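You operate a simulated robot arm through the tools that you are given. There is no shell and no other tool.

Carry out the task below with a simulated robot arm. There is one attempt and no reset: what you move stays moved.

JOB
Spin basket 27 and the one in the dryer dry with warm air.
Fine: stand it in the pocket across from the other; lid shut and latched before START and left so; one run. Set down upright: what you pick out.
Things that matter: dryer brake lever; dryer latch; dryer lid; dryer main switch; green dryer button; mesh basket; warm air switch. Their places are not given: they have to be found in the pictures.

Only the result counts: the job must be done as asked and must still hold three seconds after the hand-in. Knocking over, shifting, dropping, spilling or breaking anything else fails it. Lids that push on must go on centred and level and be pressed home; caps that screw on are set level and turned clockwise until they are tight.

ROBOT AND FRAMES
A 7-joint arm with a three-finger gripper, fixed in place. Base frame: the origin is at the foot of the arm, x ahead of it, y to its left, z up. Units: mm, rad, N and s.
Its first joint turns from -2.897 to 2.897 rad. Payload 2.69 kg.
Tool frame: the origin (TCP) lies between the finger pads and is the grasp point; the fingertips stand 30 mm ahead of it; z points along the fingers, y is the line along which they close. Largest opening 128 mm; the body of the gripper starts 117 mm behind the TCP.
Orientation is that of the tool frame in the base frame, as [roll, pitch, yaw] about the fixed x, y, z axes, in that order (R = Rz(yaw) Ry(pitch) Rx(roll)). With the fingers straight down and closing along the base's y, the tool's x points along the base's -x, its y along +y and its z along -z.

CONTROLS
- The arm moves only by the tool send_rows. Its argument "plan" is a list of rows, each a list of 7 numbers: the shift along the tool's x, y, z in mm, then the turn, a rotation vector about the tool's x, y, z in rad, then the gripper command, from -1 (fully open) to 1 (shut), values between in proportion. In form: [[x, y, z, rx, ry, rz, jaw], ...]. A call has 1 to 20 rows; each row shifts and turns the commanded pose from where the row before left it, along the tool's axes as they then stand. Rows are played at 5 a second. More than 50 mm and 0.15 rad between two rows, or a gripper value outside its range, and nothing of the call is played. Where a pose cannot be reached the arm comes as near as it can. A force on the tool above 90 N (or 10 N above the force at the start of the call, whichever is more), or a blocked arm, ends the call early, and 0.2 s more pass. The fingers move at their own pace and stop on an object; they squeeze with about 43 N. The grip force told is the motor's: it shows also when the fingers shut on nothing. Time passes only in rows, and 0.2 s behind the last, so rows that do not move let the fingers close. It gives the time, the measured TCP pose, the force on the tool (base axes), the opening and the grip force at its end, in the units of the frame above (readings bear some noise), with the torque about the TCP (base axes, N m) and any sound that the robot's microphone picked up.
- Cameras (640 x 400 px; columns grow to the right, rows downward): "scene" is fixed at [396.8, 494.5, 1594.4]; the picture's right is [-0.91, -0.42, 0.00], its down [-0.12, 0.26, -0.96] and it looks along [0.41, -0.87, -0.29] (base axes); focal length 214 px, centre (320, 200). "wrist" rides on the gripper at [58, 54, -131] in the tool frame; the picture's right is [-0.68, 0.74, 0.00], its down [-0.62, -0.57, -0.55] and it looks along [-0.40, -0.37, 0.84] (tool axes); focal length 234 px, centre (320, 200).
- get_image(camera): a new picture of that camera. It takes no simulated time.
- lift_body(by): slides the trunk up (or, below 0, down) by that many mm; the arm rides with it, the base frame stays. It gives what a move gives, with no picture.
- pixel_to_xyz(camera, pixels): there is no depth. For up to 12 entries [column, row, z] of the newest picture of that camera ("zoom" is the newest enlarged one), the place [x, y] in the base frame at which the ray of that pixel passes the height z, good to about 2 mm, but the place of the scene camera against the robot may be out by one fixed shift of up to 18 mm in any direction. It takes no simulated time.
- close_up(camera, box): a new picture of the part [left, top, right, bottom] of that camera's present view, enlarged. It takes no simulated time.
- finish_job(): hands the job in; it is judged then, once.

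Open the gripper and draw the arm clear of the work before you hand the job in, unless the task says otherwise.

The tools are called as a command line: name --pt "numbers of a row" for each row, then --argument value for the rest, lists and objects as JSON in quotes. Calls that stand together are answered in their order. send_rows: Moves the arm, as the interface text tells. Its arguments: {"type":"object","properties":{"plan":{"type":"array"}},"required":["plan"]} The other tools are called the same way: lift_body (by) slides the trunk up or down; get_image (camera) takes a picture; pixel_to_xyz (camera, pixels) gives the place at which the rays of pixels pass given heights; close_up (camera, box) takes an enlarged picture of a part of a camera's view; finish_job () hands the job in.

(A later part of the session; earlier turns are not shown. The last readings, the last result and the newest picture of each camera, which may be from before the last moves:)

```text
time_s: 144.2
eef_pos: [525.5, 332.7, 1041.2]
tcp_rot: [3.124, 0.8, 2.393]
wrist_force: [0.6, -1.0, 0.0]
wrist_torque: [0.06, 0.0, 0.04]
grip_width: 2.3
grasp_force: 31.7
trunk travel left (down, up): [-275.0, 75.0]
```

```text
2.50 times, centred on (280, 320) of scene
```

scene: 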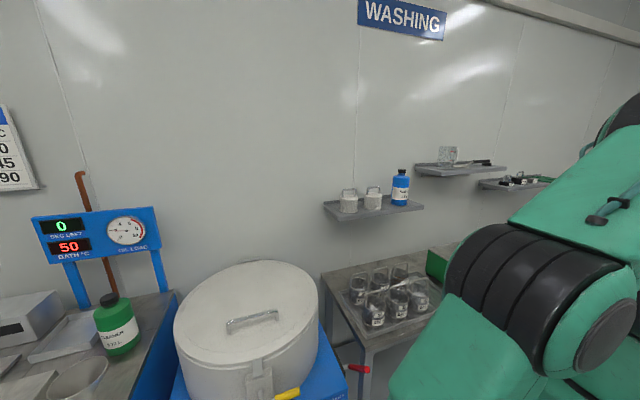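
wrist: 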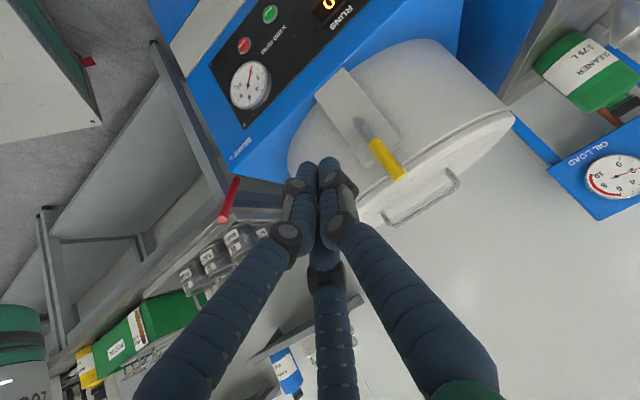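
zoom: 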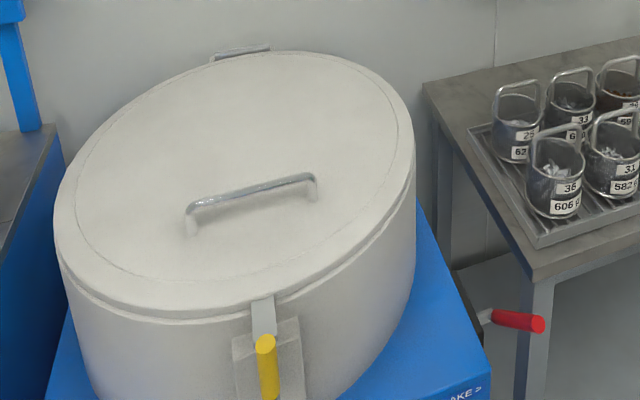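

The latch stays upright in line with the tab. I lower the trunk by 200 mm to work comfortably at panel height.

lift_body --by -200

get_image --camera "scene"

get_image --camera "wrist"

```text
time_s: 146.3
eef_pos: [526.4, 333.0, 840.6]
tcp_rot: [3.123, 0.8, 2.393]
wrist_force: [1.5, 1.0, -0.2]
wrist_torque: [-0.01, 0.0, 0.02]
grip_width: 1.7
grasp_force: 31.1
trunk travel left (down, up): [-75.0, 275.0]
```

```text
taken
```

scene: 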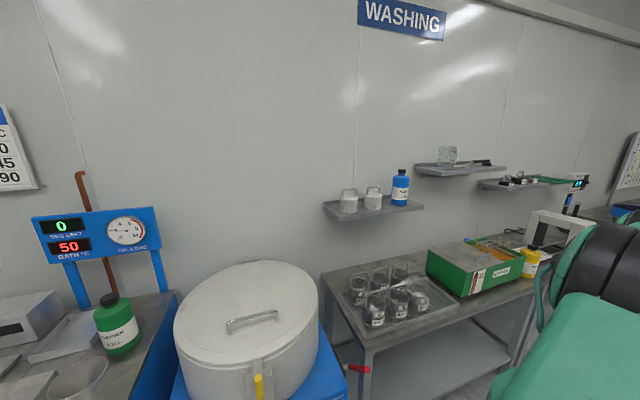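

```text
taken
```

wrist: 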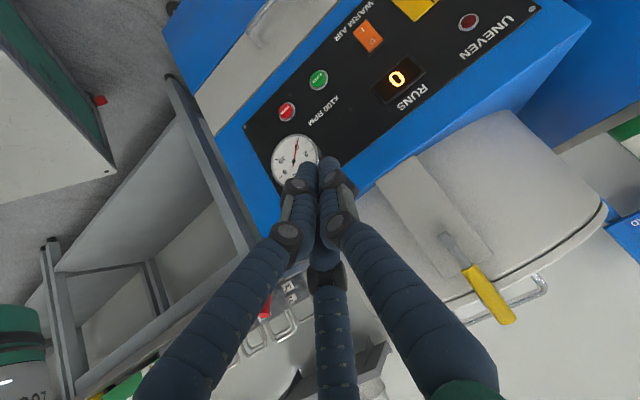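

The panel is in view: START at (318,80), WARM AIR (369,36). I query rays and then take another view from lower and further to the side for the main switch.

pixel_to_xyz --camera "wrist" --pixels '[[318, 80, 580], [318, 80, 620], [369, 36, 580], [369, 36, 620], [287, 111, 580], [287, 111, 620], [469, 21, 600], [469, 21, 640], [108, 172, 600], [538, 8, 600]]'

send_rows --pt "16 30 14 0 0 0 1" --pt "16 30 14 0 0 0 1" --pt "16 30 14 0 0 0 1" --pt "16 30 14 0 0 0 1" --pt "16 30 14 0 0 0 1" --pt "0 0 0 0 0 0 1"

get_image --camera "wrist"

```text
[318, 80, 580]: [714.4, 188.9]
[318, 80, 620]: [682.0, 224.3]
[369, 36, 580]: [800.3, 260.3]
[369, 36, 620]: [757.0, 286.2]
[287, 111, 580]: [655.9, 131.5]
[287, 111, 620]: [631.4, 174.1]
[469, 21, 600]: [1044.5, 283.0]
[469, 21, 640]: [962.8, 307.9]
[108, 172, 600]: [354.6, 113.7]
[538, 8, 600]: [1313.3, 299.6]
```

```text
time_s: 147.7
eef_pos: [622.4, 450.3, 735.0]
tcp_rot: [3.126, 0.801, 2.394]
wrist_force: [-0.5, 0.5, 0.4]
wrist_torque: [-0.03, -0.02, -0.01]
grip_width: 2.0
grasp_force: 31.1
trunk travel left (down, up): [-75.0, 275.0]
```

```text
taken
```

wrist: 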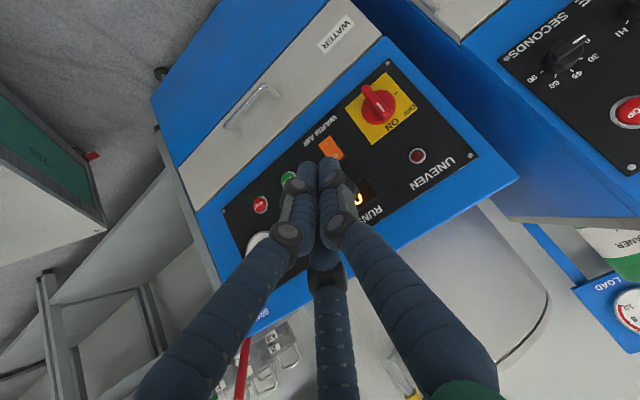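

The main switch is at (378,105) with "ON/OFF" plate. I zoom in and query rays for all panel controls.

close_up --camera "wrist" --box '[310, 60, 440, 180]'

pixel_to_xyz --camera "wrist" --pixels '[[378, 108, 580], [378, 108, 620], [330, 148, 580], [330, 148, 620], [289, 177, 580], [289, 177, 620], [260, 204, 580], [260, 204, 620], [417, 156, 600], [417, 156, 640], [388, 66, 550], [479, 155, 650]]'

```text
3.33 times, centred on (375, 120) of wrist
```

zoom: 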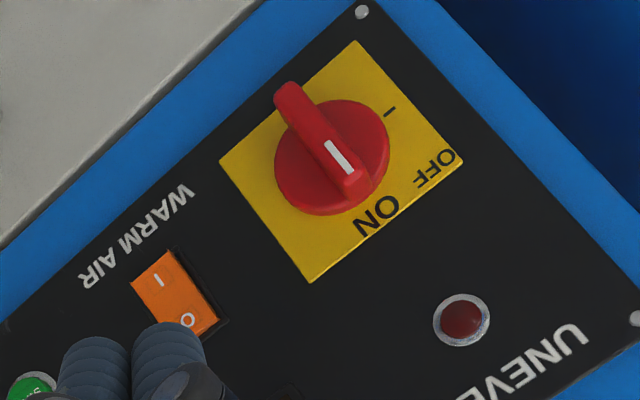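

```text
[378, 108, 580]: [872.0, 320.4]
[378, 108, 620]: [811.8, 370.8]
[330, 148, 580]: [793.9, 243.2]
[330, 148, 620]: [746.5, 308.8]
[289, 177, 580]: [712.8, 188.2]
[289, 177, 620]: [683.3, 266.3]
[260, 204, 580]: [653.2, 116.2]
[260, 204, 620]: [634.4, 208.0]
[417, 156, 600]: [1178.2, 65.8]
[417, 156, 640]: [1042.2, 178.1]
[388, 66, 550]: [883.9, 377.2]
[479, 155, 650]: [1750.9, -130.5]
```

The pointer of the main switch seems to be at ON (white mark up), but I want a frontal view to be sure. I move closer and tilt the camera to look straight at the panel.

send_rows --pt "-4 27 35.3 0 0 0 1" --pt "-4 27 35.3 0 0 0 1" --pt "-4 27 30 0 0 0 1" --pt "-2 20 15 0 0 0 1" --pt "0 0 0 0 -0.145 0 1" --pt "0 0 0 0 -0.145 0 1" --pt "0 0 0 0 0 0 1"

get_image --camera "wrist"

```text
time_s: 149.3
eef_pos: [759.3, 463.4, 665.8]
tcp_rot: [3.112, 1.091, 2.382]
wrist_force: [0.7, -0.1, -0.5]
wrist_torque: [-0.04, -0.02, -0.01]
grip_width: 1.8
grasp_force: 31.0
trunk travel left (down, up): [-75.0, 275.0]
```

```text
taken
```

wrist: 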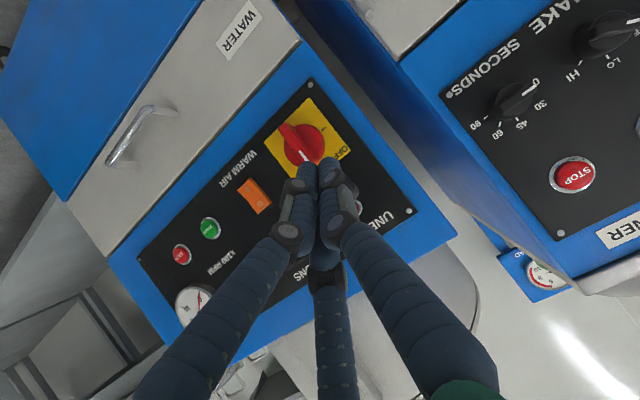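

close_up --camera "wrist" --box '[220, 90, 370, 220]'

pixel_to_xyz --camera "wrist" --pixels '[[304, 144, 560], [304, 144, 600], [255, 197, 560], [255, 197, 600], [210, 228, 560], [210, 228, 600]]'

```text
3.08 times, centred on (295, 155) of wrist
```

zoom: 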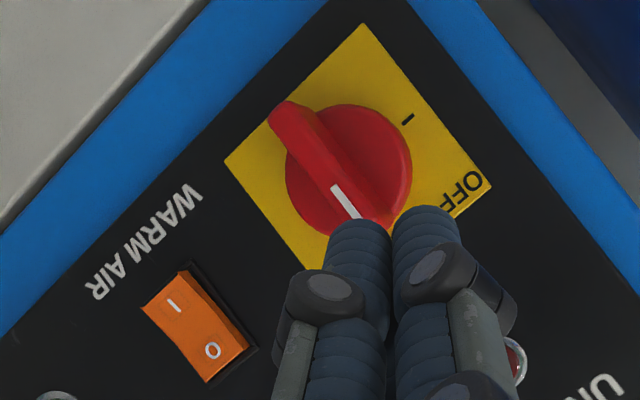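

```text
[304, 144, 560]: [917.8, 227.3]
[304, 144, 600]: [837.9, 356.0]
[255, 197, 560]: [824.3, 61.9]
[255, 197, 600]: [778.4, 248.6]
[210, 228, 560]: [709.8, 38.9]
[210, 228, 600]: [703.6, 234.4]
```

The main switch pointer (white mark) is at ON, so it needs no change. Now a tighter look at the WARM AIR rocker to see which side is pressed in.

close_up --camera "wrist" --box '[230, 165, 290, 225]'

close_up --camera "wrist" --box '[160, 160, 290, 280]'

```text
6.67 times, centred on (260, 195) of wrist
```

zoom: 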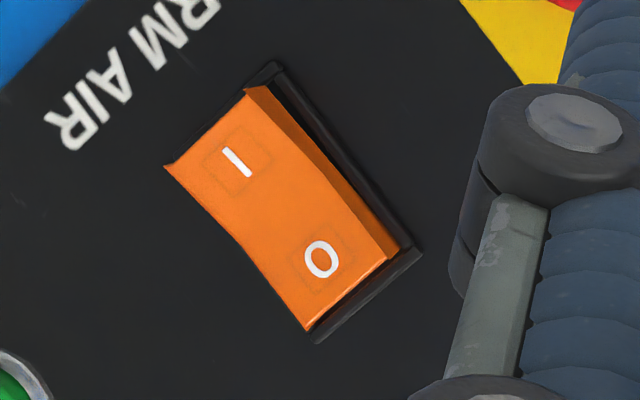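

```text
3.33 times, centred on (225, 220) of wrist
```

zoom: 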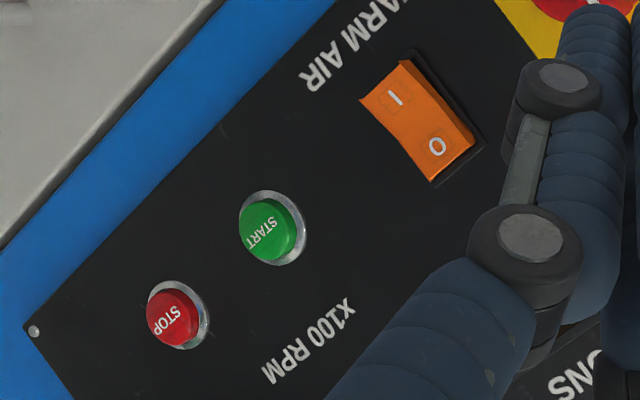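

The rocker's "I" end stands out and "O" is pressed in: warm air is off. Rocker ≈(776,271,600). I move the closed fingertips in front of its "I" half (lower half, z≈586).

send_rows --pt "9.4 -30.8 24.3 0 0 0 1" --pt "9.4 -30.8 24.3 0 0 0 1" --pt "9.4 -30.8 24.3 0 0 0 1" --pt "9.4 -30.8 24.3 0 0 0 1" --pt "0 0 0 0 0 0 1"

get_image --camera "wrist"

close_up --camera "wrist" --box '[220, 90, 400, 230]'

```text
time_s: 150.5
eef_pos: [729.3, 328.0, 586.6]
tcp_rot: [3.113, 1.09, 2.381]
wrist_force: [-0.2, -0.7, -0.8]
wrist_torque: [-0.01, 0.01, -0.01]
grip_width: 2.3
grasp_force: 31.5
trunk travel left (down, up): [-75.0, 275.0]
```

```text
taken
```

wrist: 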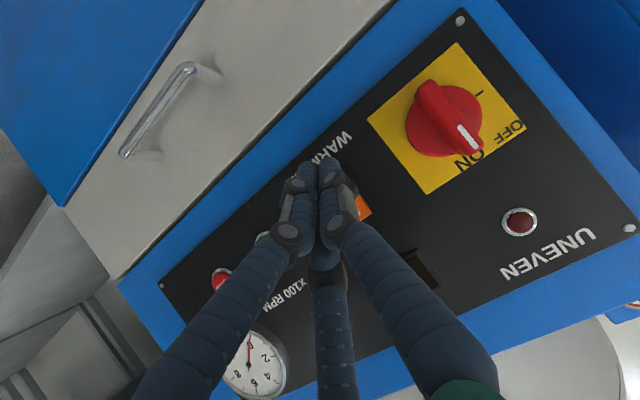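

```text
2.86 times, centred on (310, 160) of wrist
```

zoom: 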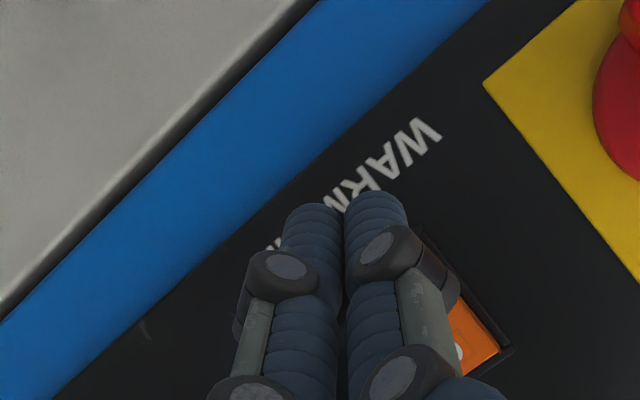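

The predicted contact point (≈(337,185)) is the "I" mark. I advance 27 mm toward the panel, then press in 3 mm steps.

send_rows --pt "-4.6 -0.5 8.9 0 0 0 1" --pt "-4.6 -0.5 8.9 0 0 0 1" --pt "-3 -0.3 6 0 0 0 1" --pt "0 0 0 0 0 0 1"

get_image --camera "wrist"

close_up --camera "wrist" --box '[250, 110, 410, 240]'

```text
time_s: 151.5
eef_pos: [748.2, 305.7, 586.7]
tcp_rot: [3.115, 1.091, 2.382]
wrist_force: [-0.1, 0.3, 0.0]
wrist_torque: [0.03, 0.0, -0.02]
grip_width: 2.2
grasp_force: 31.4
trunk travel left (down, up): [-75.0, 275.0]
```

```text
taken
```

wrist: 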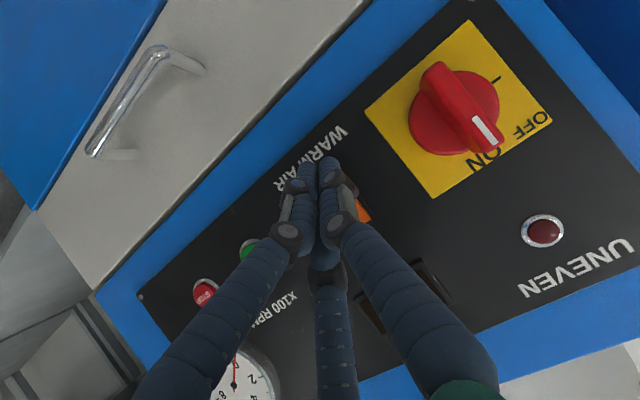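

```text
3.08 times, centred on (330, 175) of wrist
```

zoom: 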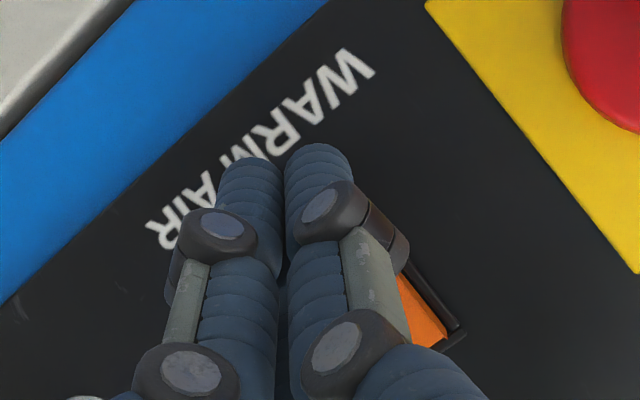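

No contact yet; leading tip ≈n 282. I press on in 3 mm rows.

send_rows --pt "-1.4 -0.15 2.65 0 0 0 1" --pt "-1.4 -0.15 2.65 0 0 0 1" --pt "-1.4 -0.15 2.65 0 0 0 1" --pt "0 0 0 0 0 0 1"

send_rows --pt "-1.4 -0.15 2.65 0 0 0 1" --pt "-1.4 -0.15 2.65 0 0 0 1" --pt "0 0 0 0 0 0 1"

close_up --camera "wrist" --box '[250, 110, 410, 240]'

```text
time_s: 152.5
eef_pos: [751.9, 302.5, 587.8]
tcp_rot: [3.115, 1.091, 2.385]
wrist_force: [-44.3, 31.1, 6.3]
wrist_torque: [-0.24, -0.17, -0.49]
grip_width: 2.0
grasp_force: 31.7
trunk travel left (down, up): [-75.0, 275.0]
```

```text
time_s: 153.0
eef_pos: [751.8, 303.1, 584.0]
tcp_rot: [3.118, 1.088, 2.389]
wrist_force: [-16.5, 16.4, 1.1]
wrist_torque: [0.04, -0.24, -0.06]
grip_width: 2.2
grasp_force: 31.7
trunk travel left (down, up): [-75.0, 275.0]
stopped in row 2: the force on the tool passed its limit at 99 N (the readings are from after the stop); the commanded pose is now the measured one
```

```text
3.08 times, centred on (330, 175) of wrist
```

zoom: 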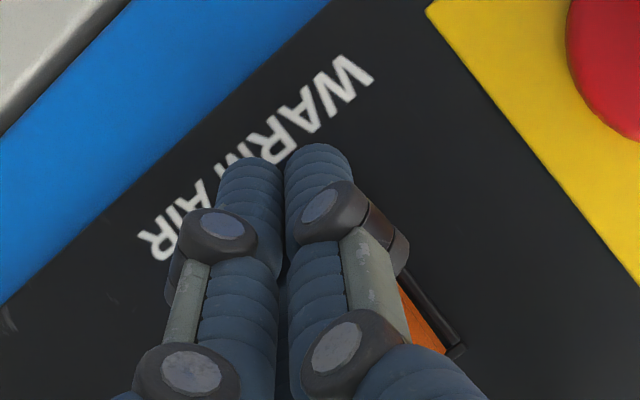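

Firm contact (99 N) occurred at TCP n≈312. I back off and check whether the rocker flipped.

send_rows --pt "2.8 0.3 -5.3 0 0 0 1" --pt "9.2 1 -17.8 0 0 0 1" --pt "18.4 10 -35.6 0 0 0 1" --pt "18.4 30 -20 0 0 0 1" --pt "0 30 0 0 0 0 1"

get_image --camera "wrist"

close_up --camera "wrist" --box '[200, 130, 320, 250]'

```text
time_s: 154.2
eef_pos: [732.3, 416.4, 582.8]
tcp_rot: [3.117, 1.089, 2.387]
wrist_force: [-0.6, -0.1, 0.3]
wrist_torque: [0.03, -0.01, 0.01]
grip_width: 1.9
grasp_force: 31.4
trunk travel left (down, up): [-75.0, 275.0]
```

```text
taken
```

wrist: 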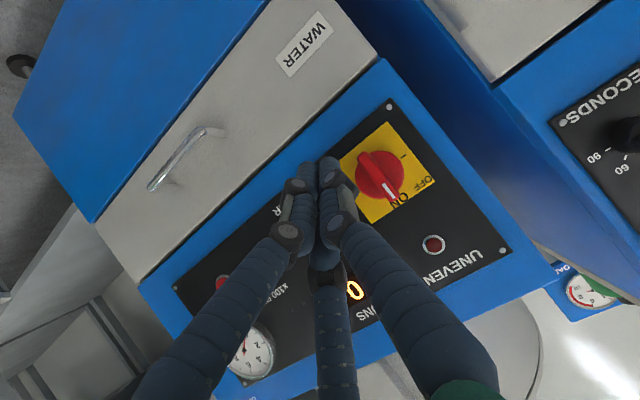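

```text
3.33 times, centred on (260, 190) of wrist
```

zoom: 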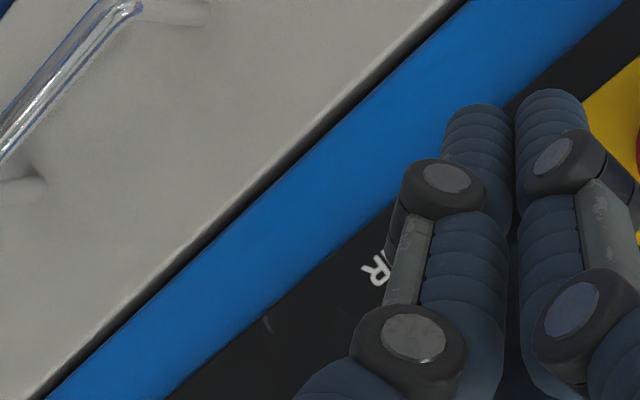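

The rocker is hidden by the fingers; I return to the earlier viewing pose to inspect it.

send_rows --pt "-22.6 18 -16 0 0 0 1" --pt "-22.6 18 -16 0 0 0 1" --pt "-22.6 18 -16 0 0 0 1" --pt "0 0 0 0 0 0 1"

close_up --camera "wrist" --box '[230, 165, 290, 225]'

get_image --camera "wrist"

```text
time_s: 155.2
eef_pos: [760.3, 463.6, 662.6]
tcp_rot: [3.117, 1.087, 2.387]
wrist_force: [-0.3, -0.4, -0.5]
wrist_torque: [-0.01, 0.01, -0.01]
grip_width: 2.3
grasp_force: 31.4
trunk travel left (down, up): [-75.0, 275.0]
```

```text
6.67 times, centred on (260, 195) of wrist
```

zoom: 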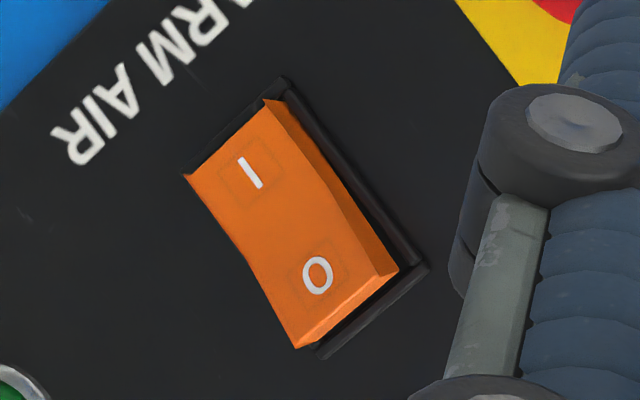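

```text
taken
```

wrist: 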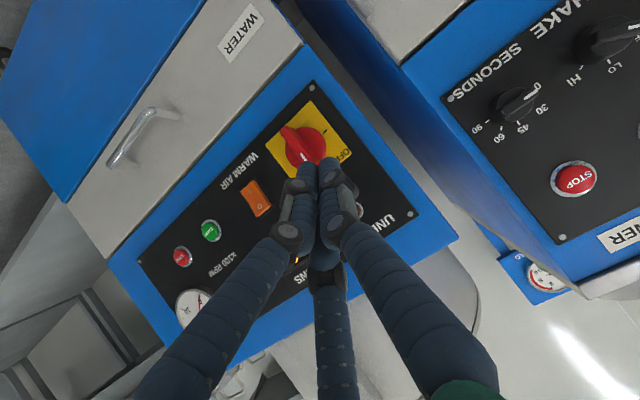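

The rocker has flipped: "I" is pressed in, so warm air is on, and the main switch is at ON already. Thinking about the brake: a lever pulled toward the operator normally means "braked", and the initial upright-back position is the released rest position, so I'll put it back where it was. First I rise and set the tool upright.

send_rows --pt "-42.7 0.66 -22.2 0 0 0 1" --pt "-42.7 0.66 -22.2 0 0 0 1" --pt "-42.7 0.66 -22.2 0 0 0 1" --pt "-42.7 0.66 -22.2 0 0 0 1" --pt "-42.7 0.66 -22.2 0 0 0 1" --pt "-42.7 0.66 -22.2 0 0 0 1" --pt "-42.7 0.66 -22.2 0 0 0 1" --pt "0 0 0 0 0.136 0 1" --pt "0 0 0 0 0.136 0 1" --pt "0 0 0 0 0.136 0 1" --pt "0 0 0 0 0.136 0 1" --pt "0 0 0 0 0.136 0 1" --pt "0 0 0 0 0.136 0 1" --pt "0 0 0 0 0.136 0 1" --pt "0 0 0 0 0.136 0 1"

get_image --camera "wrist"

get_image --camera "scene"

```text
time_s: 158.4
eef_pos: [760.8, 463.2, 1000.2]
tcp_rot: [3.129, -0.002, 2.409]
wrist_force: [0.3, 1.4, -0.2]
wrist_torque: [-0.05, -0.04, 0.0]
grip_width: 1.9
grasp_force: 31.7
trunk travel left (down, up): [-75.0, 275.0]
```

```text
taken
```

wrist: 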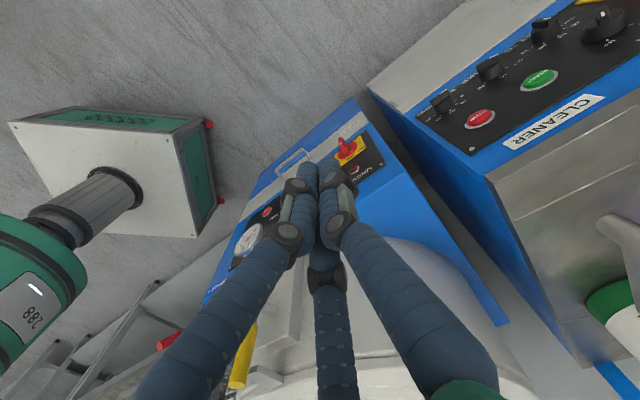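

```text
taken
```

scene: 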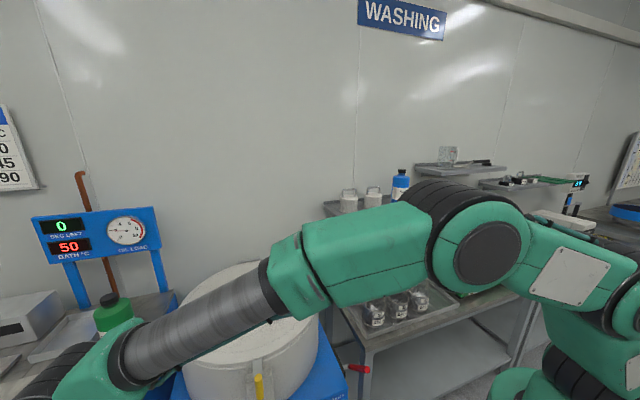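

Before moving to the brake lever I raise the trunk back by 200 mm, the configuration in which that area was worked safely before.

lift_body --by 200

send_rows --pt "3.9 -48.4 0 0 0 0 1" --pt "3.9 -48.4 0 0 0 0 1" --pt "3.9 -48.4 0 0 0 0 1" --pt "3.9 -48.4 0 0 0 0 1" --pt "3.9 -48.4 0 0 0 0 1" --pt "3.9 -48.4 0 0 0 0 1" --pt "3.9 -48.4 0 0 0 0 1" --pt "3.9 -48.4 0 0 0 0 1" --pt "3.9 -48.4 0 0 0 0 1" --pt "3.9 -48.4 0 0 0 0 1" --pt "3.9 -48.4 0 0 0 0 1" --pt "0 0 45 0 0 0 1" --pt "0 0 45 0 0 0 1" --pt "0 0 45 0 0 0 1"

get_image --camera "wrist"

get_image --camera "scene"

```text
time_s: 160.5
eef_pos: [761.6, 463.4, 1198.8]
tcp_rot: [3.131, -0.001, 2.411]
wrist_force: [0.4, 1.1, -0.1]
wrist_torque: [0.01, 0.02, -0.03]
grip_width: 2.2
grasp_force: 31.5
trunk travel left (down, up): [-275.0, 75.0]
```

```text
time_s: 163.5
eef_pos: [374.3, 98.0, 1057.8]
tcp_rot: [3.129, 0.001, 2.409]
wrist_force: [-1.6, 1.0, 0.4]
wrist_torque: [0.03, -0.01, -0.01]
grip_width: 2.0
grasp_force: 31.6
trunk travel left (down, up): [-275.0, 75.0]
```

```text
taken
```

wrist: 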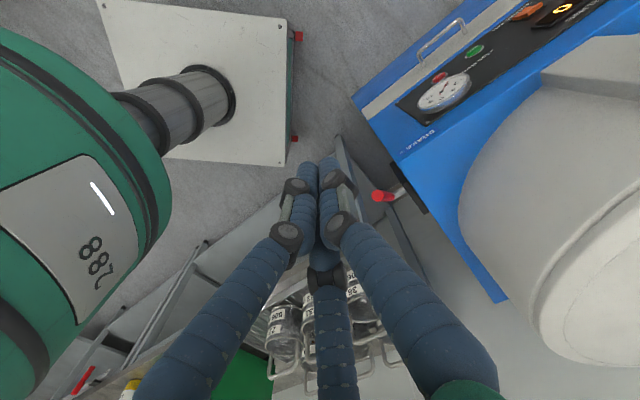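

```text
taken
```

scene: 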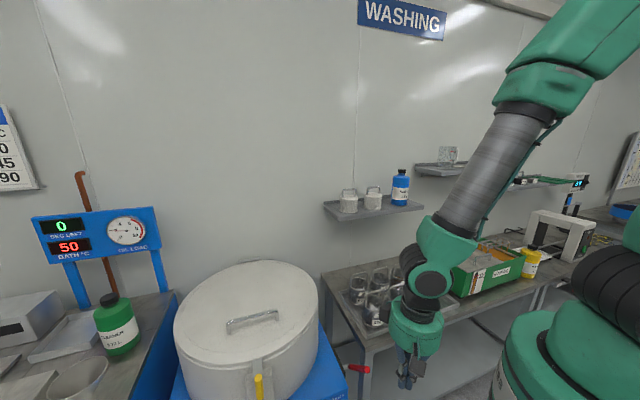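

The lever's red end shows at (383,196). I query its ray and descend in front of it.

pixel_to_xyz --camera "wrist" --pixels '[[383, 196, 850], [383, 196, 870], [383, 196, 890], [400, 192, 760]]'

close_up --camera "wrist" --box '[330, 140, 450, 240]'

```text
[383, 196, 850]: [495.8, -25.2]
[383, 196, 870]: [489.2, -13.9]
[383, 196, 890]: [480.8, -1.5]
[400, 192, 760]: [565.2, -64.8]
```

```text
4.00 times, centred on (390, 190) of wrist
```

zoom: 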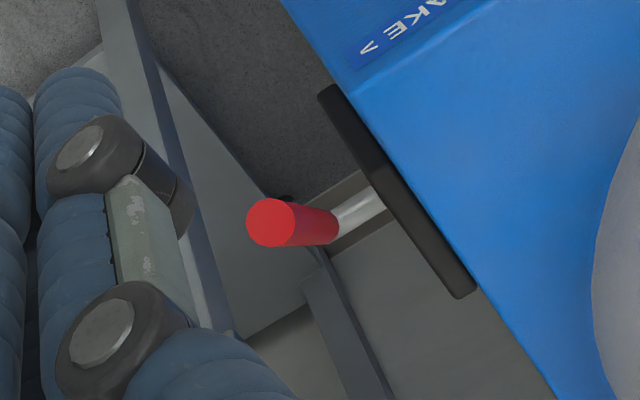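

The handle end is at about n=276, L=−319. I descend in front of it to z≈885 and then push it back toward the wall.

send_rows --pt "0 0 43 0 0 0 1" --pt "0 0 43 0 0 0 1" --pt "0 0 43 0 0 0 1" --pt "0 0 43 0 0 0 1" --pt "-40 -4 0 0 0 0 1" --pt "-40 -4 0 0 0 0 1" --pt "-20 -1 0 0 0 0 1" --pt "0 0 0 0 0 0 1"

get_image --camera "wrist"

close_up --camera "scene" --box '[300, 290, 440, 400]'

```text
time_s: 165.3
eef_pos: [444.4, 22.7, 885.5]
tcp_rot: [3.132, 0.0, 2.41]
wrist_force: [0.9, 0.8, 0.0]
wrist_torque: [-0.01, -0.02, 0.0]
grip_width: 2.2
grasp_force: 31.7
trunk travel left (down, up): [-275.0, 75.0]
```

```text
taken
```

wrist: 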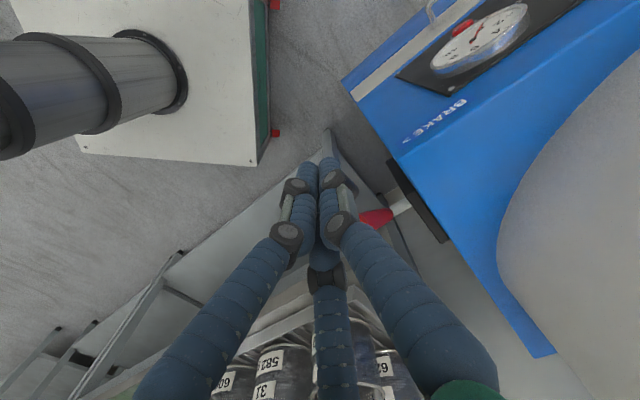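

```text
3.64 times, centred on (370, 345) of scene
```

zoom: 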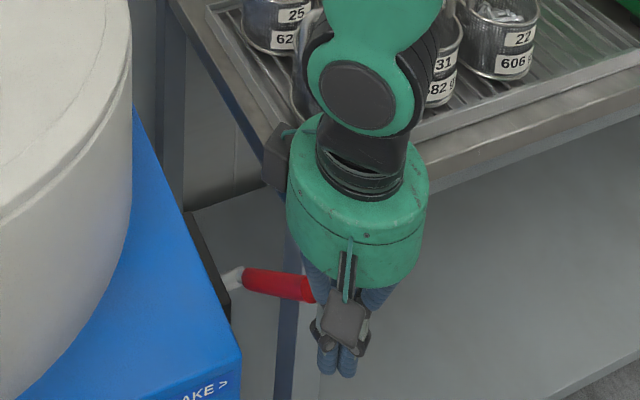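

The fist is right in front of the handle. I push it back (−n) in 8 mm rows.

send_rows --pt "-8 -0.4 0 0 0 0 1" --pt "-8 -0.4 0 0 0 0 1" --pt "-8 -0.4 0 0 0 0 1" --pt "-8 -0.4 0 0 0 0 1" --pt "-8 -0.4 0 0 0 0 1" --pt "0 0 0 0 0 0 1"

close_up --camera "scene" --box '[300, 290, 440, 400]'

```text
time_s: 166.7
eef_pos: [471.3, -3.9, 887.4]
tcp_rot: [3.131, 0.0, 2.409]
wrist_force: [-19.2, -3.0, 13.7]
wrist_torque: [-0.2, -0.37, -0.35]
grip_width: 1.9
grasp_force: 31.5
trunk travel left (down, up): [-275.0, 75.0]
```

```text
3.64 times, centred on (370, 345) of scene
```

zoom: 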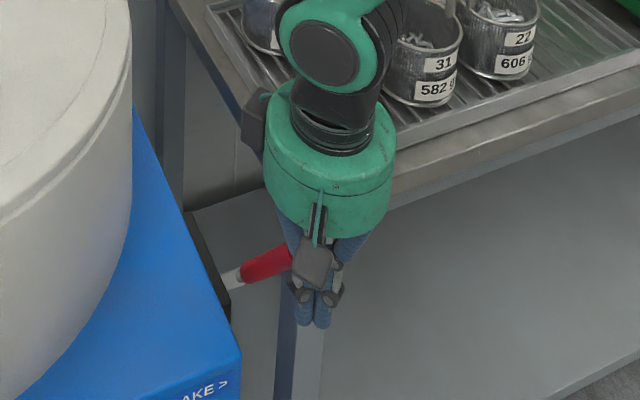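

The lever is moving up/back. I continue.

send_rows --pt "-8 -0.4 0 0 0 0 1" --pt "-8 -0.4 0 0 0 0 1" --pt "-8 -0.4 0 0 0 0 1" --pt "-8 -0.4 0 0 0 0 1" --pt "-8 -0.4 0 0 0 0 1" --pt "0 0 0 0 0 0 1"

get_image --camera "wrist"

close_up --camera "scene" --box '[300, 290, 440, 400]'

```text
time_s: 168.1
eef_pos: [503.3, -32.1, 887.0]
tcp_rot: [3.13, 0.001, 2.408]
wrist_force: [-1.1, -0.1, 0.4]
wrist_torque: [0.01, -0.03, -0.01]
grip_width: 2.2
grasp_force: 31.4
trunk travel left (down, up): [-275.0, 75.0]
```

```text
taken
```

wrist: 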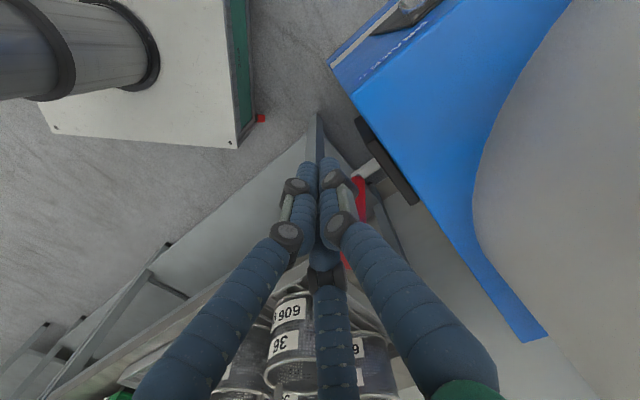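

```text
3.64 times, centred on (370, 345) of scene
```

zoom: 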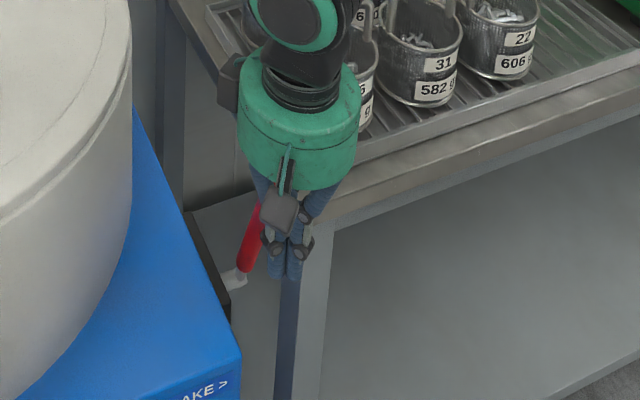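

The lever is nearly upright. I continue pushing it back to its rear stop.

send_rows --pt "-8 -0.4 0 0 0 0 1" --pt "-8 -0.4 0 0 0 0 1" --pt "-8 -0.4 0 0 0 0 1" --pt "-8 -0.4 0 0 0 0 1" --pt "-8 -0.4 0 0 0 0 1" --pt "-8 -0.4 0 0 0 0 1" --pt "-8 -0.4 0 0 0 0 1" --pt "0 0 0 0 0 0 1"

get_image --camera "wrist"

close_up --camera "scene" --box '[300, 290, 440, 400]'

```text
time_s: 169.9
eef_pos: [539.9, -70.6, 886.9]
tcp_rot: [3.129, 0.001, 2.411]
wrist_force: [-0.3, -0.1, -0.2]
wrist_torque: [-0.01, 0.0, 0.0]
grip_width: 1.9
grasp_force: 30.9
trunk travel left (down, up): [-275.0, 75.0]
```

```text
taken
```

wrist: 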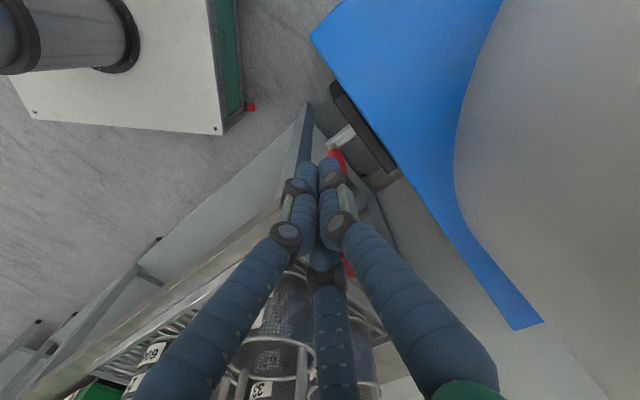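

```text
3.64 times, centred on (370, 345) of scene
```

zoom: 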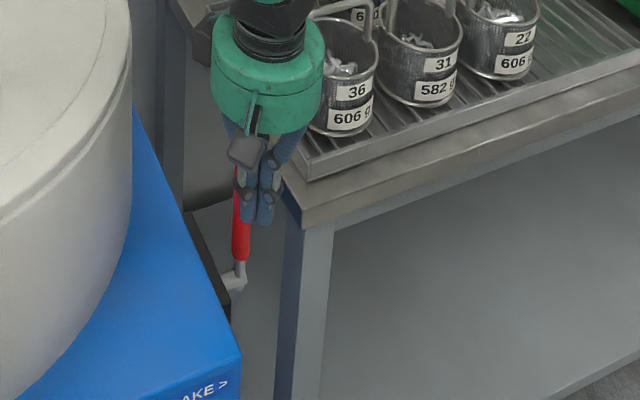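

The lever is now vertical. I push the last ~40 mm until it meets the rear stop.

send_rows --pt "-8 -0.4 0 0 0 0 1" --pt "-8 -0.4 0 0 0 0 1" --pt "-8 -0.4 0 0 0 0 1" --pt "-6 -0.3 0 0 0 0 1" --pt "0 0 0 0 0 0 1"

send_rows --pt "-4 -0.2 0 0 0 0 1" --pt "-4 -0.2 0 0 0 0 1" --pt "-3 -0.2 0 0 0 0 1" --pt "0 0 0 0 0 0 1"

close_up --camera "scene" --box '[300, 290, 440, 400]'

```text
time_s: 171.1
eef_pos: [562.2, -91.8, 887.3]
tcp_rot: [3.129, 0.001, 2.409]
wrist_force: [-0.4, -0.3, -0.4]
wrist_torque: [0.03, 0.05, -0.01]
grip_width: 2.1
grasp_force: 31.4
trunk travel left (down, up): [-275.0, 75.0]
```

```text
time_s: 172.1
eef_pos: [564.5, -97.7, 886.0]
tcp_rot: [3.131, -0.003, 2.411]
wrist_force: [-32.2, 30.4, 7.0]
wrist_torque: [0.75, 0.77, -0.06]
grip_width: 2.0
grasp_force: 31.4
trunk travel left (down, up): [-275.0, 75.0]
```

```text
3.64 times, centred on (370, 345) of scene
```

zoom: 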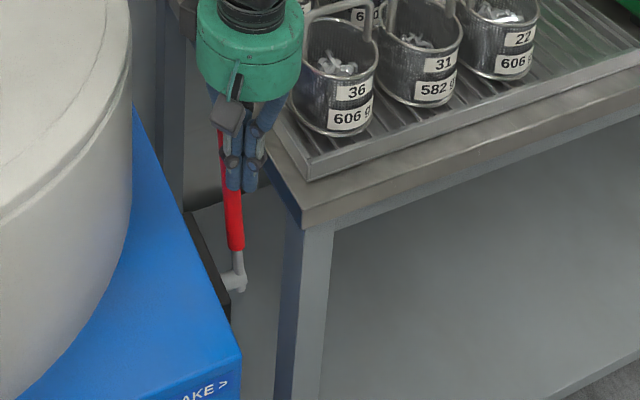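

The lever is back at its rear stop (44 N). I retreat, rise, and return to the front of the panel.

send_rows --pt "6 0.3 0 0 0 0 1" --pt "10 0.5 0 0 0 0 1" --pt "0 0 -45 0 0 0 1" --pt "0 0 -45 0 0 0 1" --pt "0 0 -45 0 0 0 1" --pt "0 0 -45 0 0 0 1" --pt "30.9 35.5 0 0 0 0 1" --pt "30.9 35.5 0 0 0 0 1" --pt "30.9 35.5 0 0 0 0 1" --pt "30.9 35.5 0 0 0 0 1" --pt "30.9 35.5 0 0 0 0 1" --pt "30.9 35.5 0 0 0 0 1" --pt "30.9 35.5 0 0 0 0 1" --pt "30.9 35.5 0 0 0 0 1" --pt "30.9 35.5 0 0 0 0 1" --pt "30.9 35.5 0 0 0 0 1"

get_image --camera "scene"

close_up --camera "scene" --box '[160, 240, 400, 400]'

```text
time_s: 175.5
eef_pos: [563.5, 380.9, 1069.3]
tcp_rot: [3.131, 0.0, 2.408]
wrist_force: [-0.5, -0.2, 0.5]
wrist_torque: [0.0, 0.01, -0.03]
grip_width: 2.2
grasp_force: 31.1
trunk travel left (down, up): [-275.0, 75.0]
```

```text
taken
```

scene: 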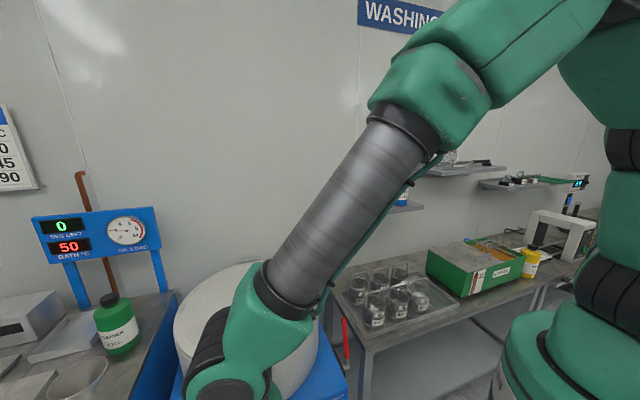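

```text
2.50 times, centred on (280, 320) of scene
```

zoom: 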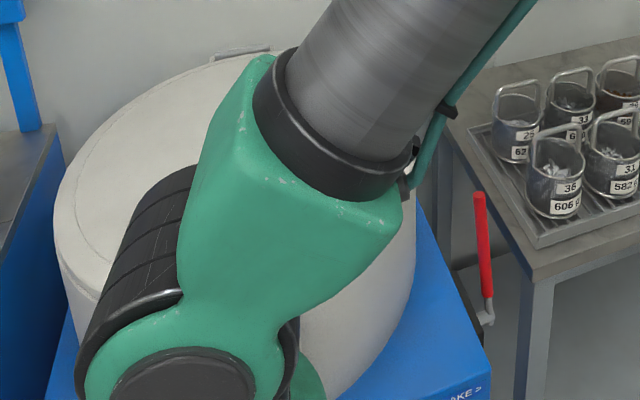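

The lever stands in its initial position. Before pressing START I check the wall cards for any hints about the dryer.

close_up --camera "scene" --box '[0, 90, 60, 200]'

close_up --camera "scene" --box '[570, 120, 640, 200]'

get_image --camera "wrist"

```text
3.64 times, centred on (30, 145) of scene
```

zoom: 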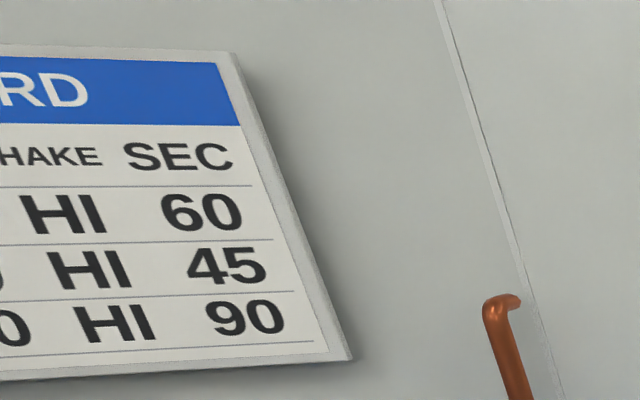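

```text
5.00 times, centred on (605, 160) of scene
```

zoom: 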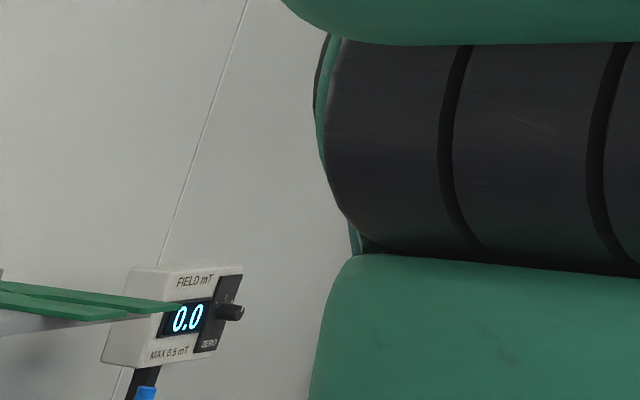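

```text
taken
```

wrist: 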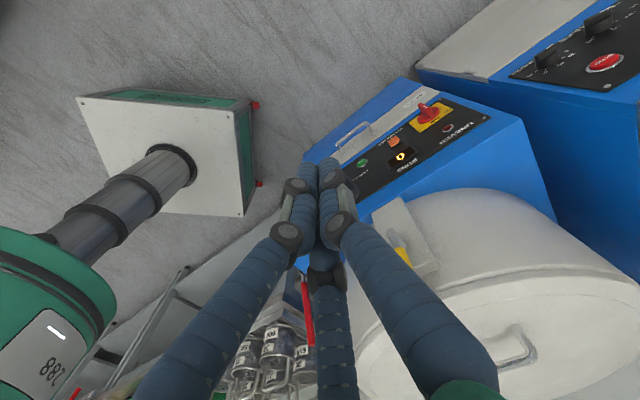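

No hints there. I lower the trunk again and tilt the tool toward the panel for START.

lift_body --by -200

send_rows --pt "0 0 0 0 -0.136 0 1" --pt "0 0 0 0 -0.136 0 1" --pt "0 0 0 0 -0.136 0 1" --pt "0 0 0 0 -0.136 0 1" --pt "0 0 0 0 -0.136 0 1" --pt "0 0 0 0 -0.136 0 1" --pt "0 0 0 0 -0.136 0 1" --pt "0 0 0 0 -0.136 0 1" --pt "0 0 0 0 0 0 1"

get_image --camera "wrist"

```text
time_s: 177.7
eef_pos: [564.7, 380.9, 869.6]
tcp_rot: [3.13, 0.001, 2.41]
wrist_force: [-0.2, 0.0, -0.1]
wrist_torque: [0.03, 0.0, 0.02]
grip_width: 2.0
grasp_force: 32.1
trunk travel left (down, up): [-75.0, 275.0]
```

```text
time_s: 179.7
eef_pos: [563.6, 380.4, 869.8]
tcp_rot: [3.117, 1.09, 2.387]
wrist_force: [-0.2, 0.6, -0.1]
wrist_torque: [-0.04, -0.01, -0.01]
grip_width: 2.1
grasp_force: 31.1
trunk travel left (down, up): [-75.0, 275.0]
```

```text
taken
```

wrist: 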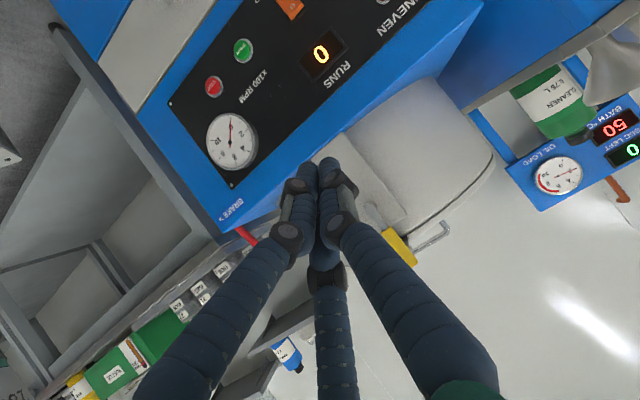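

START is visible at (243,50). I query the ray to refine its position.

close_up --camera "wrist" --box '[190, 20, 300, 120]'

pixel_to_xyz --camera "wrist" --pixels '[[243, 50, 570], [243, 50, 590], [243, 50, 610], [214, 86, 590], [214, 86, 610]]'

```text
4.00 times, centred on (245, 70) of wrist
```

zoom: 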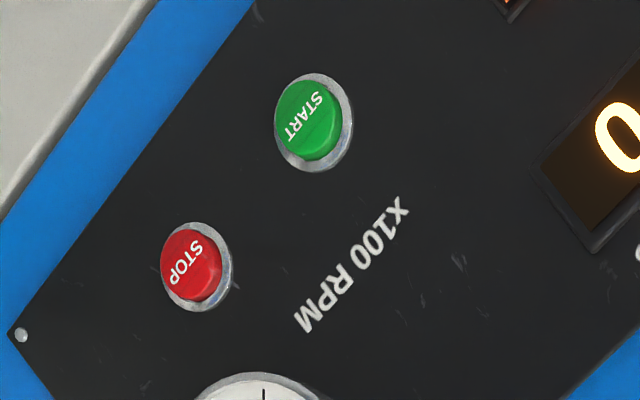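

```text
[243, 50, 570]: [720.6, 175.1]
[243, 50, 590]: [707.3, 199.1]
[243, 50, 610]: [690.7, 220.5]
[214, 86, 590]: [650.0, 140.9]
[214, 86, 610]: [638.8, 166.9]
```

START refined to ≈(706,200,592). I move the leading fingertip to ~36 mm in front of it.

send_rows --pt "21.9 -4 33 0 0 0 1" --pt "21.9 -4 33 0 0 0 1" --pt "21.9 -4 33 0 0 0 1" --pt "21.9 -4 33 0 0 0 1" --pt "21.9 -4 33 0 0 0 1" --pt "21.9 -4 33 0 0 0 1" --pt "21.9 -4 33 0 0 0 1" --pt "21.9 -4 33 0 0 0 1" --pt "0 0 0 0 0 0 1"

get_image --camera "wrist"

close_up --camera "wrist" --box '[240, 110, 400, 240]'

```text
time_s: 181.7
eef_pos: [656.1, 255.2, 591.3]
tcp_rot: [3.116, 1.087, 2.387]
wrist_force: [-0.2, -0.4, 0.1]
wrist_torque: [0.01, 0.01, 0.01]
grip_width: 1.9
grasp_force: 30.9
trunk travel left (down, up): [-75.0, 275.0]
```

```text
taken
```

wrist: 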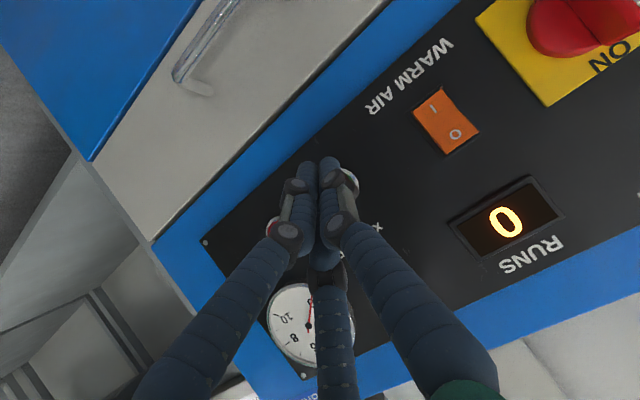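

```text
3.08 times, centred on (320, 175) of wrist
```

zoom: 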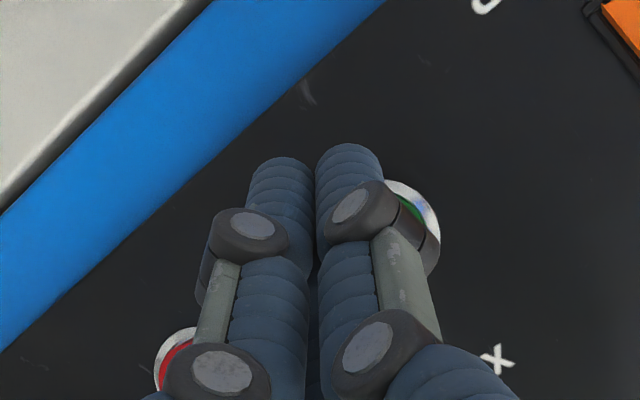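

The leading tip is aligned with START (predicted contact ≈(338,185)). I shift up 3 mm, advance, then press in 3 mm steps.

send_rows --pt "-2.7 0 -1.4 0 0 0 1" --pt "-4.6 -0.5 8.9 0 0 0 1" --pt "-4.6 -0.5 8.9 0 0 0 1" --pt "-3 -0.3 6 0 0 0 1" --pt "0 0 0 0 0 0 1"

close_up --camera "wrist" --box '[240, 110, 400, 240]'

```text
time_s: 182.9
eef_pos: [676.9, 237.9, 594.1]
tcp_rot: [3.118, 1.086, 2.387]
wrist_force: [0.8, -0.3, 0.1]
wrist_torque: [-0.03, 0.01, 0.0]
grip_width: 2.4
grasp_force: 31.1
trunk travel left (down, up): [-75.0, 275.0]
```

```text
3.08 times, centred on (320, 175) of wrist
```

zoom: 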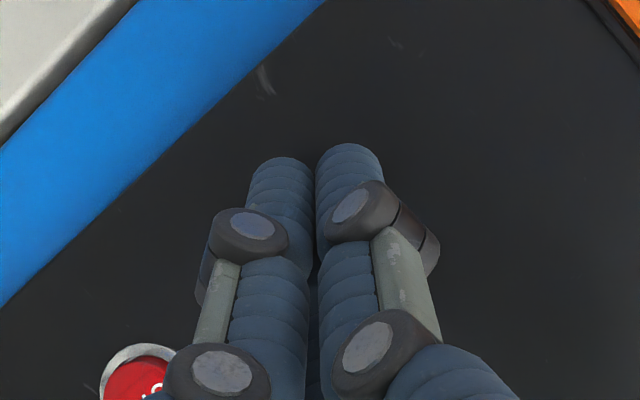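

Tip ≈10 mm from the button. I press in small steps and watch the force and sounds.

send_rows --pt "-1.4 -0.15 2.65 0 0 0 1" --pt "-1.4 -0.15 2.65 0 0 0 1" --pt "0 0 0 0 0 0 1"

send_rows --pt "-1.4 -0.15 2.65 0 0 0 1" --pt "0 0 0 0 0 0 1"

```text
time_s: 183.7
eef_pos: [681.7, 234.0, 594.2]
tcp_rot: [3.117, 1.088, 2.388]
wrist_force: [-0.1, -0.5, -0.7]
wrist_torque: [0.01, 0.0, -0.01]
grip_width: 2.0
grasp_force: 31.7
trunk travel left (down, up): [-75.0, 275.0]
```

```text
time_s: 184.3
eef_pos: [683.3, 231.9, 594.7]
tcp_rot: [3.118, 1.087, 2.387]
wrist_force: [-0.6, 0.7, 1.1]
wrist_torque: [-0.02, 0.0, 0.01]
grip_width: 2.1
grasp_force: 31.6
trunk travel left (down, up): [-75.0, 275.0]
```

No contact yet at n≈310. I continue.

send_rows --pt "-1.4 -0.15 2.65 0 0 0 1" --pt "0 0 0 0 0 0 1"

send_rows --pt "-1.4 -0.15 2.65 0 0 0 1" --pt "0 0 0 0 0 0 1"

get_image --camera "wrist"

```text
time_s: 184.9
eef_pos: [685.2, 229.7, 593.5]
tcp_rot: [3.118, 1.088, 2.39]
wrist_force: [-5.7, 2.4, 0.2]
wrist_torque: [-0.03, -0.04, -0.07]
grip_width: 2.2
grasp_force: 31.3
trunk travel left (down, up): [-75.0, 275.0]
heard: click
```

```text
time_s: 185.5
eef_pos: [686.7, 228.0, 594.2]
tcp_rot: [3.117, 1.088, 2.39]
wrist_force: [-22.5, 20.5, 2.4]
wrist_torque: [-0.09, -0.07, -0.12]
grip_width: 1.9
grasp_force: 31.4
trunk travel left (down, up): [-75.0, 275.0]
```

```text
taken
```

wrist: 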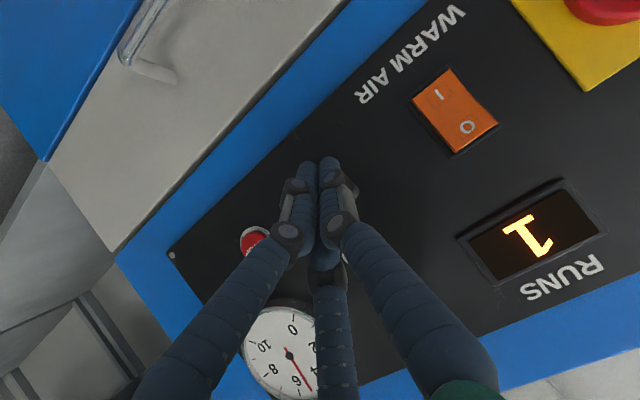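

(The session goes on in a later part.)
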